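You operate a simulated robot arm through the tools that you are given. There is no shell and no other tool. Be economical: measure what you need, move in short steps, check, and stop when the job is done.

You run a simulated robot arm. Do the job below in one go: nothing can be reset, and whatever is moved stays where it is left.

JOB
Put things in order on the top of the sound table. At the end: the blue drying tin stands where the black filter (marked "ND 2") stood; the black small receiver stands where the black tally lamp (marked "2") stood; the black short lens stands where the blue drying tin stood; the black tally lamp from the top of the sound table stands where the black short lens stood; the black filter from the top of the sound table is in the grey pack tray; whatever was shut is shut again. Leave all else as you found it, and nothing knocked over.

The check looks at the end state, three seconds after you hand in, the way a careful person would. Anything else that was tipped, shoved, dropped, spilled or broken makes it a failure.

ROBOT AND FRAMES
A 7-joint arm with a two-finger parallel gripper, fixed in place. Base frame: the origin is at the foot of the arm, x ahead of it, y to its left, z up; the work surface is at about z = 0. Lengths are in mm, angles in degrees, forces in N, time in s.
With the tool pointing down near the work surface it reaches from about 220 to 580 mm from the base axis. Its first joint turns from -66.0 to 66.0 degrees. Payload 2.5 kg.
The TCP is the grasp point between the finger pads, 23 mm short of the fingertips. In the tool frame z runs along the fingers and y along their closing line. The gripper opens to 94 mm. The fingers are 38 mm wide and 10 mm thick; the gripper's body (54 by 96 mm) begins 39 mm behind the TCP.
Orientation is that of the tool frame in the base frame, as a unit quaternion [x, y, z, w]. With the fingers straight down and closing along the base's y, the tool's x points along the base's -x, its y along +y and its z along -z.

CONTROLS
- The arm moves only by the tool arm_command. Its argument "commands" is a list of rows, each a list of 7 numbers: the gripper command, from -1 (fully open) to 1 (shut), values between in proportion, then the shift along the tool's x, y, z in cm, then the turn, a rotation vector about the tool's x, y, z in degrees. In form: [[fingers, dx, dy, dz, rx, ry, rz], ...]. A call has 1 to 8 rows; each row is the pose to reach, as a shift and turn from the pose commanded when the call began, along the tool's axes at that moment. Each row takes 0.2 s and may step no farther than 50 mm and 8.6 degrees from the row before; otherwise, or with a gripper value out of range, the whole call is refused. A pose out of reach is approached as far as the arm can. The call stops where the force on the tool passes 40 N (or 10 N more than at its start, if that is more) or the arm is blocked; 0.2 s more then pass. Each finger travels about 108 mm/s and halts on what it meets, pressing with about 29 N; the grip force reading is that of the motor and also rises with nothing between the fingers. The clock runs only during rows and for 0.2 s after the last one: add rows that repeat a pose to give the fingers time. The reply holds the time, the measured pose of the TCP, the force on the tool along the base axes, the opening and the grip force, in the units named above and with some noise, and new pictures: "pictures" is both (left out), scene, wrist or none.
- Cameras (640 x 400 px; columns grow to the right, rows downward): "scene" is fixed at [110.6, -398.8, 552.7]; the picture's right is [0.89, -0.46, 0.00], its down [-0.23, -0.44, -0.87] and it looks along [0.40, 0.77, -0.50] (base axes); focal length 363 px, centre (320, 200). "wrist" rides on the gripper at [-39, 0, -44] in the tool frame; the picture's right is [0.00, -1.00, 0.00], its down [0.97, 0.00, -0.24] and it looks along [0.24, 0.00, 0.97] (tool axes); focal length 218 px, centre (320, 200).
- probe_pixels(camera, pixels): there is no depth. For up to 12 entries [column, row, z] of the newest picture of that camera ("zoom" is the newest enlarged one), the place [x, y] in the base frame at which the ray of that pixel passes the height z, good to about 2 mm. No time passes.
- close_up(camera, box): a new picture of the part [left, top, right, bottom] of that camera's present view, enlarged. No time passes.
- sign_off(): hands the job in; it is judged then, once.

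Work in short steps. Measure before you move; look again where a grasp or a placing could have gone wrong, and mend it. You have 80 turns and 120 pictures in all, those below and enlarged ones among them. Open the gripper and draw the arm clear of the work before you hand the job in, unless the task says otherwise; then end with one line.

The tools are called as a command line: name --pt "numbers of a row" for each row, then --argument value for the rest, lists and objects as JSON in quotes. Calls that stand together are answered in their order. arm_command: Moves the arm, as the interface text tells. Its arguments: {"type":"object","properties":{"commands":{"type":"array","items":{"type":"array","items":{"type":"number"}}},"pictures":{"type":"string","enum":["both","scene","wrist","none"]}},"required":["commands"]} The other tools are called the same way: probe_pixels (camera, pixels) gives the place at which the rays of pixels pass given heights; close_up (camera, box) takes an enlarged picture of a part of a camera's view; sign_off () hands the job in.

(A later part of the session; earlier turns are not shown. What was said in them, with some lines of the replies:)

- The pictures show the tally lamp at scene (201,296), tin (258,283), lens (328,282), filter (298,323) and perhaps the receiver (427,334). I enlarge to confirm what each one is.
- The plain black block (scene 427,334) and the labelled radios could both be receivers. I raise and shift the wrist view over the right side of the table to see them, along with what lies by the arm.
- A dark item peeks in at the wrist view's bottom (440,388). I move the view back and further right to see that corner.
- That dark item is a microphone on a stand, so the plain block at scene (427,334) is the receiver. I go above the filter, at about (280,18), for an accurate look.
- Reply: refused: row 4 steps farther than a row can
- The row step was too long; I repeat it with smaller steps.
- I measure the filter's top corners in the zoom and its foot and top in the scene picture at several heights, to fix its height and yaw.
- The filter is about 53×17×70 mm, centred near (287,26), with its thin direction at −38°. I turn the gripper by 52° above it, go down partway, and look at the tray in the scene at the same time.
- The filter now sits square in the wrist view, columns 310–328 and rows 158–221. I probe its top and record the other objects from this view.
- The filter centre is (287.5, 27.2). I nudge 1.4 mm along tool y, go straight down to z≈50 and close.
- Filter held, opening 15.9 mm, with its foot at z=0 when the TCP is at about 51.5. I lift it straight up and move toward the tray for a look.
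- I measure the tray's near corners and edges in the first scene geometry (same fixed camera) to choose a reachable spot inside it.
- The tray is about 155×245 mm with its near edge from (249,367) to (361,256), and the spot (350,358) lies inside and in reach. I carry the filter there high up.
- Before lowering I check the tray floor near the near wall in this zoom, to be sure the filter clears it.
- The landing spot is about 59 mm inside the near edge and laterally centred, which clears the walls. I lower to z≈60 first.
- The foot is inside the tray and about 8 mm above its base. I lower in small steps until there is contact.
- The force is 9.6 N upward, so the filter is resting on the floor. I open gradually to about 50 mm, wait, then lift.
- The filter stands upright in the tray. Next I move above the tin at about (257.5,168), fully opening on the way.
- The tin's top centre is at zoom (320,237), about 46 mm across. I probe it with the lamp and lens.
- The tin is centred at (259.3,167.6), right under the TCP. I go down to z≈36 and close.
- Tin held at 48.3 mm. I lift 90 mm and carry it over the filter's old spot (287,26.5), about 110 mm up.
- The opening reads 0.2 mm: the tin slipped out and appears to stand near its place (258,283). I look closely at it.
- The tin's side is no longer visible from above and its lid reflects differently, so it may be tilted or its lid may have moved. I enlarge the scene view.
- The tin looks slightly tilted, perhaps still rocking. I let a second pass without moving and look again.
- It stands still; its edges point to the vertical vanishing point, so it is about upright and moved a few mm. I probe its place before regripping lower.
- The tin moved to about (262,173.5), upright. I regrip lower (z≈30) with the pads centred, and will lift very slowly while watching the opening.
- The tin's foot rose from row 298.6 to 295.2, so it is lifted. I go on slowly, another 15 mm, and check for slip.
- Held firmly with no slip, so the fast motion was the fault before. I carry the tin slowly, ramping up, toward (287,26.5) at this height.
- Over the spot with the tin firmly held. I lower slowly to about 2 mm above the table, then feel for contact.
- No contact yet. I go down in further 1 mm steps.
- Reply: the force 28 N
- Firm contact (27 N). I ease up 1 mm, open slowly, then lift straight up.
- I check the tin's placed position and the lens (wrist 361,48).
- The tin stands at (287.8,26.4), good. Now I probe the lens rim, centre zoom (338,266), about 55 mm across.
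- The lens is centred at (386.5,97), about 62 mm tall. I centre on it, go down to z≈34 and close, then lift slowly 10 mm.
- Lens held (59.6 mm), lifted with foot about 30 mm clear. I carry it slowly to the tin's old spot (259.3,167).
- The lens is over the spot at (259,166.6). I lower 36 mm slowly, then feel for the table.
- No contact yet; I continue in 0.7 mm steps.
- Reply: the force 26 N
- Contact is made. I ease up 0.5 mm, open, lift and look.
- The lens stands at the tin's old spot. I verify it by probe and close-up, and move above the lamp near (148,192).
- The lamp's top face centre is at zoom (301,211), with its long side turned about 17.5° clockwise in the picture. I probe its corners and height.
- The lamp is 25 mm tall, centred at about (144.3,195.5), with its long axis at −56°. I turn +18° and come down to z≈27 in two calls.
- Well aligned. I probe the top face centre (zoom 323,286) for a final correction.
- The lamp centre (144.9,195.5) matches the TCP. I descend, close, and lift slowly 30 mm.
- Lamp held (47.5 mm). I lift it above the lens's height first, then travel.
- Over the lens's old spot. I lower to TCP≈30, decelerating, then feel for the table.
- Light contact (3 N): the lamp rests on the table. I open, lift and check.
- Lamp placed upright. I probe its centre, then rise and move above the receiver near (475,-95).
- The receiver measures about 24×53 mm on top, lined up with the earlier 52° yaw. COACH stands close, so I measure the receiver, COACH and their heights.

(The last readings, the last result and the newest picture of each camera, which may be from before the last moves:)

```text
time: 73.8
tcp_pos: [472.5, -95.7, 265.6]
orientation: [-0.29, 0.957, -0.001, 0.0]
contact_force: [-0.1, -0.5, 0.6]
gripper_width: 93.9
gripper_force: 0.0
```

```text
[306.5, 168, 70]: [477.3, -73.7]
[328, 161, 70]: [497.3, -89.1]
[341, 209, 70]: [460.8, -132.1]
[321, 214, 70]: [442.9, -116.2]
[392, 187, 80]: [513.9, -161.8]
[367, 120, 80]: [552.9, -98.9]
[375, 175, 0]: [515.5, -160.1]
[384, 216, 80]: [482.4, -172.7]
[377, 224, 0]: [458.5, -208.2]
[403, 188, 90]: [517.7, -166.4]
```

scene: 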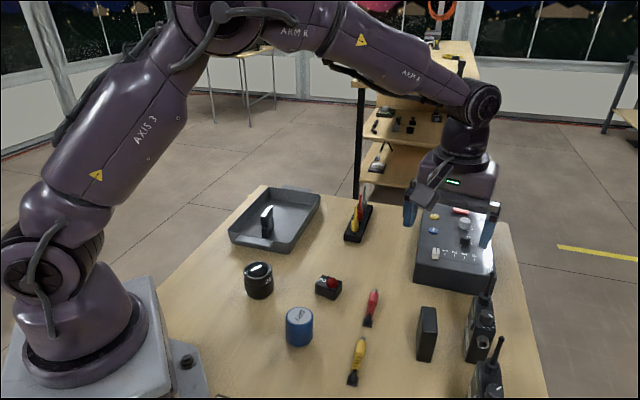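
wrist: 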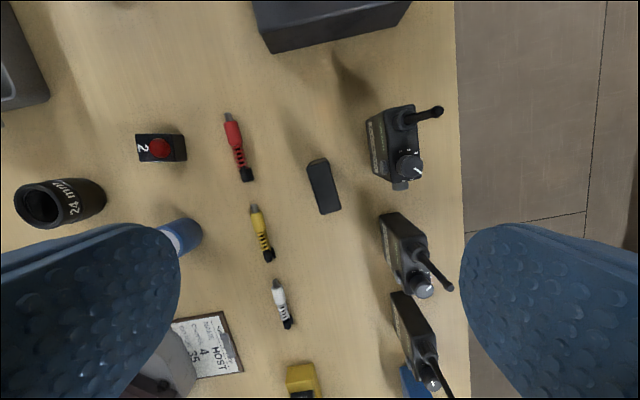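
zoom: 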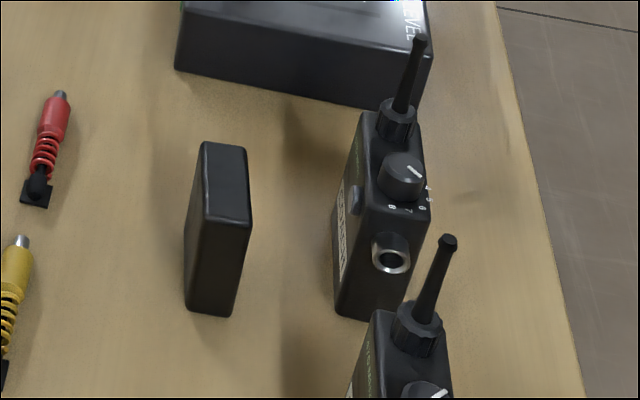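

The receiver is 73 mm tall, centred at (469.6,-102.8), and COACH's face is about 66 mm away along the closing line. So I limit the opening to about 60 mm, turn −17.5° and descend partway to check.

arm_command --pt "-0.28 0.3 -0.2 1 0 0 -6" --pt "-0.28 0.63 -0.43 4 0 0 -12" --pt "-0.28 0.63 -0.43 8 0 0 -17.5" --pt "-0.28 0.63 -0.43 10.5 0 0 -17.5" --pt "-0.28 0.63 -0.43 10.5 0 0 -17.5"

close_up --camera "wrist" --box '[200, 100, 440, 250]'

```text
time: 75.0
tcp_pos: [470.8, -101.5, 161.6]
orientation: [-0.433, 0.901, 0.0, 0.0]
contact_force: [-0.3, -0.4, -0.8]
gripper_width: 60.1
gripper_force: 0.0
```

scene: 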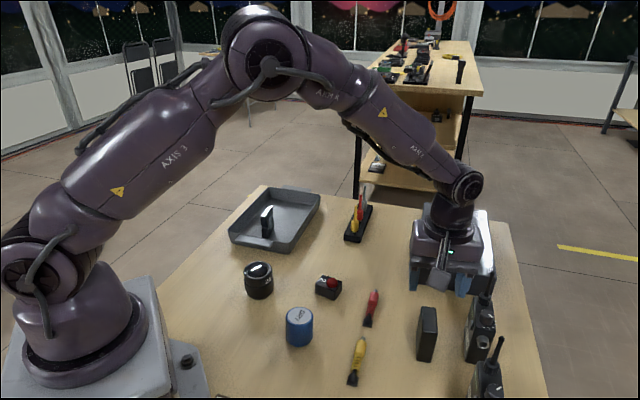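
wrist: 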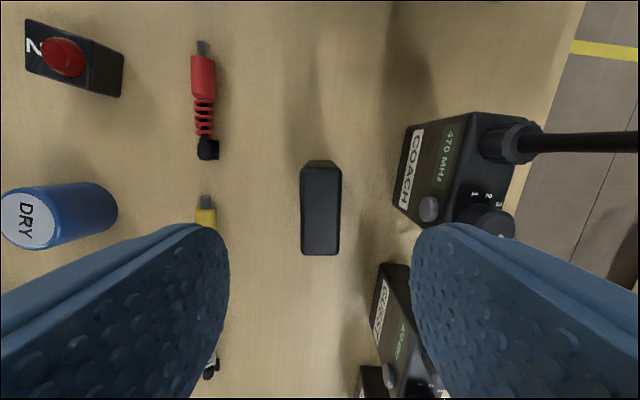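

```text
2.67 times, centred on (320, 175) of wrist
```

zoom: 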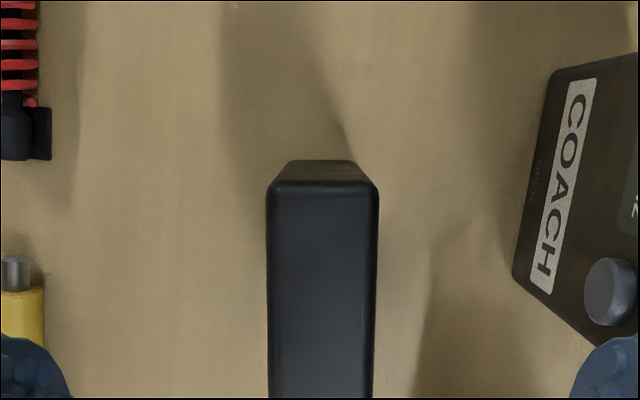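

The receiver is centred in view (column 320) and COACH's foot is about 69 mm off, so body and fingers clear it. I descend to z≈48 and close.

arm_command --pt "-0.28 0 0 2.5 0 0 0" --pt "-0.28 0 0 5 0 0 0" --pt "-0.28 0 0 7.5 0 0 0" --pt "-0.28 0 0 10 0 0 0" --pt "-0.28 0 0 11.3 0 0 0" --pt "-0.28 0 0 11.3 0 0 0" --pictures "none"

arm_command --pt "0 0 0 0 0 0 0" --pt "0.3 0 0 0 0 0 0" --pt "0.7 0 0 0 0 0 0" --pt "1 0 0 0 0 0 0" --pt "1 0 0 0 0 0 0" --pictures "none"

arm_command --pt "1 0 0 -0.2 0 0 0" --pt "1 0 0 -0.5 0 0 0" --pt "1 0 0 -0.9 0 0 0" --pt "1 0 0 -1.4 0 0 0" --pt "1 0 0 -1.9 0 0 0" --pt "1 0 0 -2.4 0 0 0" --pt "1 0 0 -2.8 0 0 0" --pt "1 0 0 -3 0 0 0" --pictures "both"

close_up --camera "scene" --box '[370, 230, 530, 390]'

```text
time: 76.4
tcp_pos: [472.7, -100.5, 49.5]
orientation: [-0.432, 0.902, -0.001, 0.001]
contact_force: [0.1, 0.2, -0.1]
gripper_width: 60.3
gripper_force: 0.1
```

```text
time: 77.6
tcp_pos: [471.4, -100.7, 50.5]
orientation: [-0.432, 0.902, 0.0, 0.0]
contact_force: [-0.4, -0.5, -0.2]
gripper_width: 25.4
gripper_force: 29.1
```

```text
time: 79.4
tcp_pos: [470.3, -100.3, 80.6]
orientation: [-0.433, 0.902, 0.0, 0.0]
contact_force: [0.0, -0.7, -1.3]
gripper_width: 25.6
gripper_force: 29.2
```

scene: 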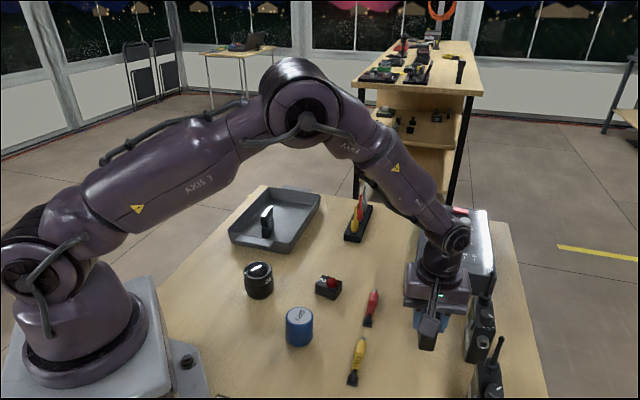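
wrist: 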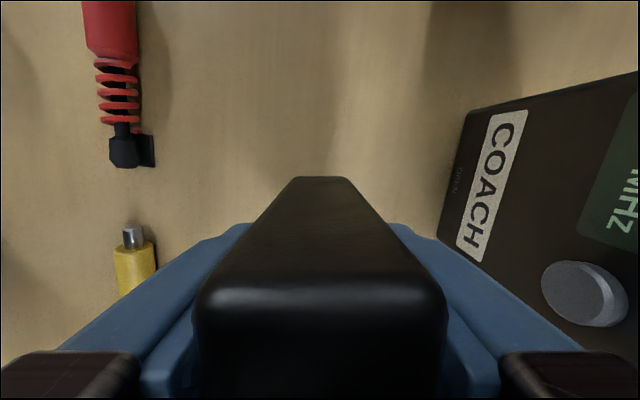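

```text
2.50 times, centred on (450, 310) of scene
```

zoom: 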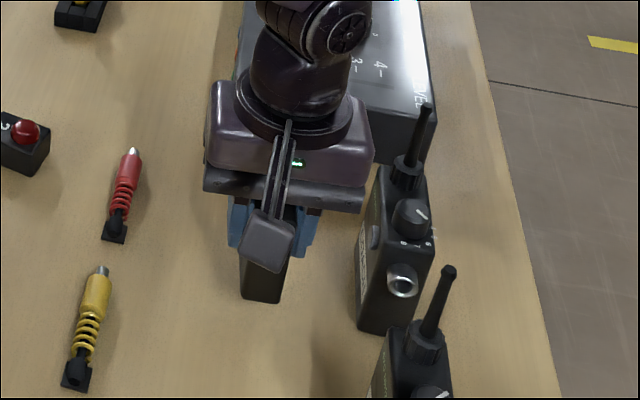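

Receiver held (25.5 mm). I lift it to z≈160, clear of everything, then travel along tool y toward (144.5,195.5).

arm_command --pt "1 0 0 -0.4 0 0 0" --pt "1 0 0 -1.2 0 0 0" --pt "1 0 0 -2.4 0 0 0" --pt "1 0 0 -3.8 0 0 0" --pt "1 0 0 -5.2 0 0 0" --pt "1 0 0 -6.6 0 0 0" --pt "1 0 0 -7.6 0 0 0" --pt "1 0 0 -8 0 0 0" --pictures "none"

arm_command --pt "1 0 0.6 0 0 0 0" --pt "1 -0.1 2 0 0 0 0" --pt "1 -0.2 4 0 0 0 0" --pt "1 -0.4 6.2 0 0 0 0" --pt "1 -0.5 8.4 0 0 0 0" --pt "1 -0.6 10.6 0 0 0 0" --pt "1 -0.8 12.6 0 0 0 0" --pt "1 -0.8 14 0 0 0 0" --pictures "none"

arm_command --pt "1 0 1 0 0 0 0" --pt "1 -0.1 2.8 0 0 0 0" --pt "1 -0.3 5 0 0 0 0" --pt "1 -0.4 7.2 0 0 0 0" --pt "1 -0.6 9.4 0 0 0 0" --pt "1 -0.7 11.6 0 0 0 0" --pt "1 -0.8 13.6 0 0 0 0" --pt "1 -0.9 15 0 0 0 0" --pictures "scene"

```text
time: 81.2
tcp_pos: [471.3, -100.6, 159.8]
orientation: [-0.432, 0.902, -0.001, 0.0]
contact_force: [0.1, 0.5, -0.5]
gripper_width: 25.6
gripper_force: 29.0
```

```text
time: 83.0
tcp_pos: [367.3, -7.0, 160.7]
orientation: [-0.432, 0.902, 0.0, 0.0]
contact_force: [0.3, 0.6, -2.6]
gripper_width: 25.3
gripper_force: 29.2
```

```text
time: 84.8
tcp_pos: [255.0, 95.0, 160.6]
orientation: [-0.432, 0.902, 0.0, 0.0]
contact_force: [0.9, 0.6, -1.8]
gripper_width: 25.6
gripper_force: 28.8
```

scene: 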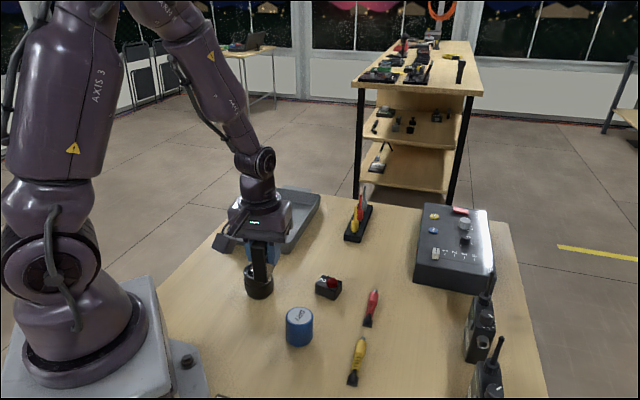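

Travelling fine. The last leg goes to the lamp's old spot, allowing for the receiver's 2 mm offset in the grip.

arm_command --pt "1 0 0.9 0 0 0 0" --pt "1 -0.2 2.8 0 0 0 0" --pt "1 -0.4 5 0 0 0 0" --pt "1 -0.6 7.4 0 0 0 0" --pt "1 -0.7 9.8 0 0 0 0" --pt "1 -0.9 12 0 0 0 0" --pt "1 -1.0 13.8 0 0 0 0" --pt "1 -1.1 14.93 0 0 0 0" --pictures "none"

arm_command --pt "1 0 0 0.6 0 0 0" --pt "1 0 0 2 0 0 0" --pt "1 0 0 4 0 0 0" --pt "1 0 0 6 0 0 0" --pt "1 0 0 8 0 0 0" --pt "1 0 0 9.5 0 0 0" --pt "1 0 0 10.3 0 0 0" --pt "1 0 0 10.6 0 0 0" --pictures "both"

close_up --camera "scene" --box '[130, 220, 290, 340]'

```text
time: 86.6
tcp_pos: [145.8, 196.7, 159.7]
orientation: [-0.433, 0.902, 0.0, 0.0]
contact_force: [0.7, -0.6, -1.9]
gripper_width: 25.5
gripper_force: 29.1
```

```text
time: 88.4
tcp_pos: [145.4, 196.3, 52.9]
orientation: [-0.432, 0.902, 0.001, 0.0]
contact_force: [-0.1, -0.2, -1.6]
gripper_width: 25.5
gripper_force: 28.8
```

scene: 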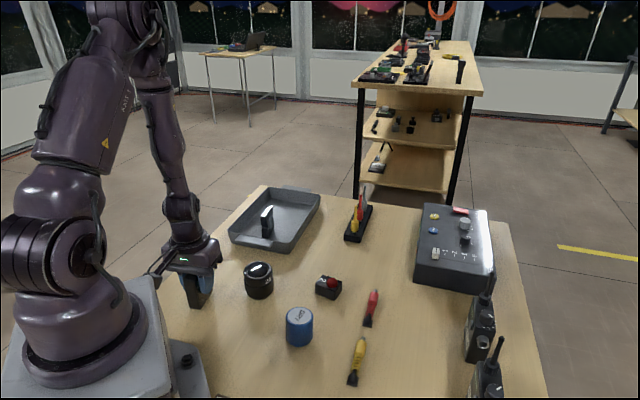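
wrist: 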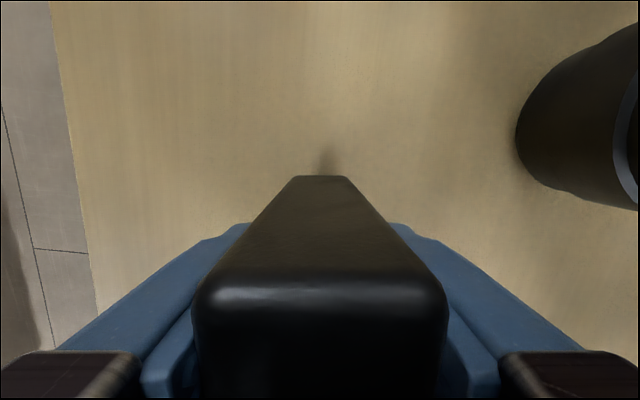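

```text
3.33 times, centred on (210, 280) of scene
```

zoom: 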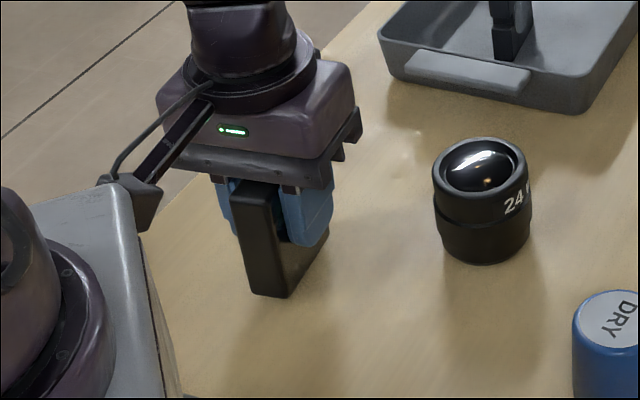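

About 2–3 mm above the table with no contact. I feel down.

arm_command --pt "1 0 0 0.08 0 0 0" --pt "1 0 0 0.16 0 0 0" --pictures "none"

arm_command --pt "1 0 0 0.07 0 0 0" --pt "1 0 0 0.12 0 0 0" --pictures "none"

```text
time: 89.0
tcp_pos: [146.8, 196.6, 53.2]
orientation: [-0.433, 0.902, 0.0, -0.001]
contact_force: [0.3, -0.3, -0.5]
gripper_width: 26.0
gripper_force: 28.9
```

```text
time: 89.6
tcp_pos: [146.1, 195.5, 50.9]
orientation: [-0.432, 0.902, 0.0, 0.0]
contact_force: [0.4, 0.6, -1.2]
gripper_width: 25.7
gripper_force: 28.9
```

Still no contact, so I take another millimetre or so.

arm_command --pt "1 0 0 0.06 0 0 0" --pt "1 0 0 0.1 0 0 0" --pictures "none"

```text
time: 90.2
tcp_pos: [146.3, 195.5, 50.5]
orientation: [-0.433, 0.902, 0.0, 0.0]
contact_force: [1.0, -0.2, -2.1]
gripper_width: 25.5
gripper_force: 28.9
```

Still no contact; I take one more step.

arm_command --pt "1 0 0 0.06 0 0 0" --pt "1 0 0 0.12 0 0 0" --pictures "none"

```text
time: 90.8
tcp_pos: [146.1, 196.2, 49.6]
orientation: [-0.432, 0.902, 0.0, -0.001]
contact_force: [-1.6, -4.1, 19.8]
gripper_width: 25.6
gripper_force: 28.4
```

Contact (20 N). I ease up 0.4 mm, open gently to 60 mm and lift.

arm_command --pt "1 0 0 -0.04 0 0 0" --pt "0.3 0 0 -0.04 0 0 0" --pt "0 0 0 -0.04 0 0 0" --pt "-0.3 0 0 -0.04 0 0 0" --pt "-0.3 0 0 -2 0 0 0" --pt "-0.3 0 0 -6 0 0 0" --pt "-0.3 0 0 -10.5 0 0 0" --pt "-0.3 0 0 -15 0 0 0"

close_up --camera "scene" --box '[170, 220, 370, 360]'

close_up --camera "wrist" --box '[200, 110, 440, 260]'

```text
time: 92.6
tcp_pos: [144.7, 197.4, 201.1]
orientation: [-0.432, 0.902, 0.0, 0.0]
contact_force: [0.1, -0.1, 0.6]
gripper_width: 61.2
gripper_force: 0.1
```

scene: 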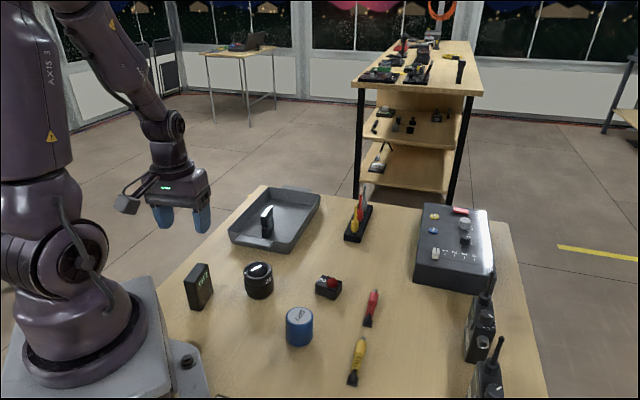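
wrist: 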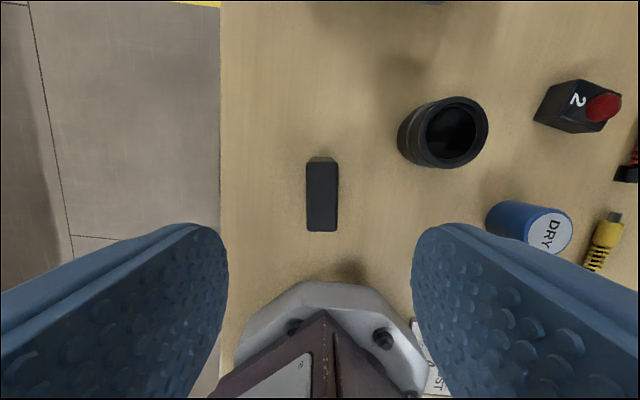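

```text
2.86 times, centred on (270, 290) of scene
```

zoom: 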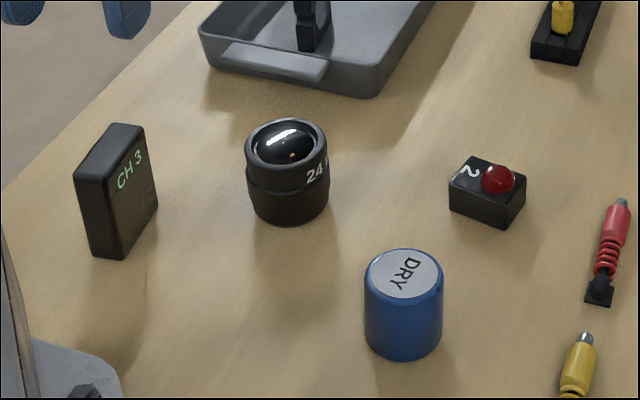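

```text
2.67 times, centred on (320, 185) of wrist
```

zoom: 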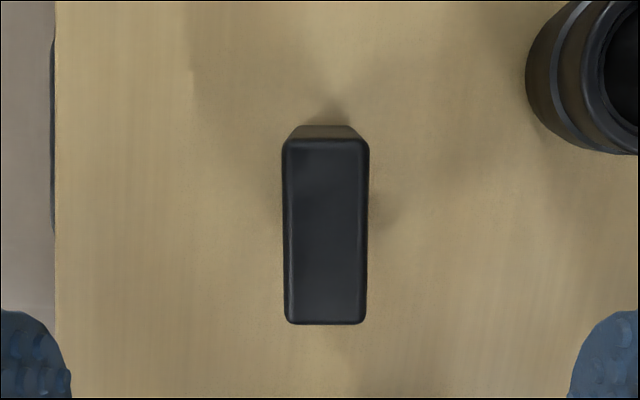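

The block shows "CH 3", so it is a receiver, and it stands on the lamp's old spot. I probe it and draw the arm up and clear.

probe_pixels --camera "zoom" --pixels '[[326, 231, 73]]'

arm_command --pt "-0.6 0 0 -4 0 0 0" --pt "-1 0 0 -8 0 0 0" --pt "-1 0 0 -12 0 0 0" --pt "-1 0 -4 -14 0 0 0" --pt "-1 0 -8 -14 0 0 0" --pt "-1 0 -12 -14 0 0 0" --pt "-1 -1 -16 -14 0 0 0" --pt "-1 -1 -16 -14 0 0 0"

close_up --camera "scene" --box '[160, 180, 540, 400]'

```text
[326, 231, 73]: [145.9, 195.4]
```

```text
time: 94.4
tcp_pos: [277.6, 103.5, 338.3]
orientation: [-0.432, 0.902, 0.0, 0.0]
contact_force: [-0.6, 0.0, 0.9]
gripper_width: 94.0
gripper_force: 0.2
```

scene: 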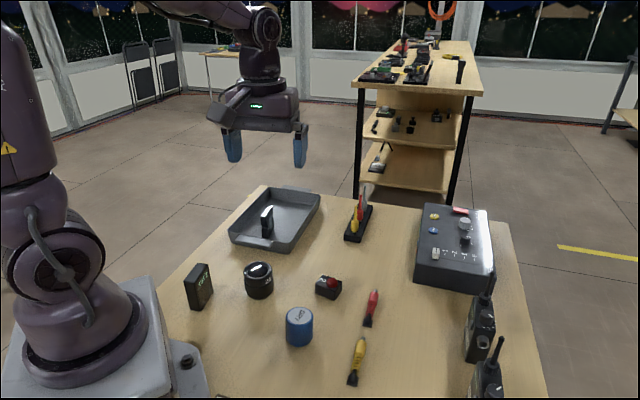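
wrist: 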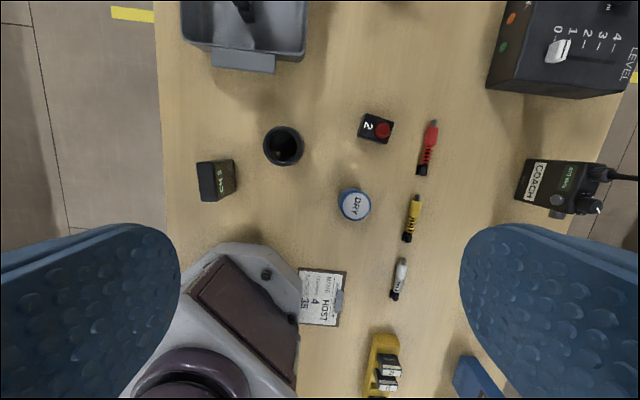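

```text
1.68 times, centred on (350, 290) of scene
```

zoom: 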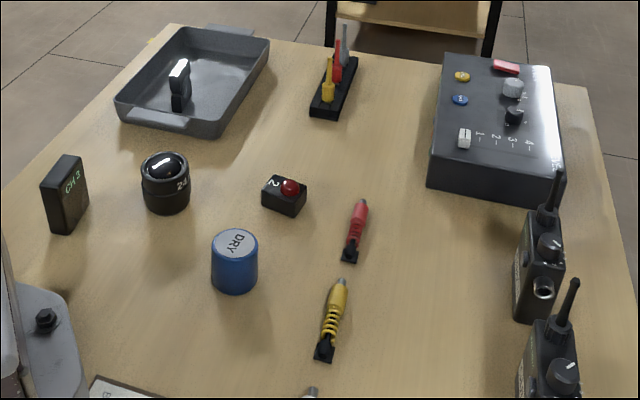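

Everything stands upright in its required place, the other items look undisturbed, nothing needed shutting, and the arm is clear with the gripper open. I hand in.

sign_off

```text
The job is handed in.
```

The job is handed in: the tin, receiver, lens and tally lamp stand upright within about 2 mm of their target spots and the filter stands in the grey pack tray. The tin slipped from the gripper once near its starting spot, then was regripped and placed.
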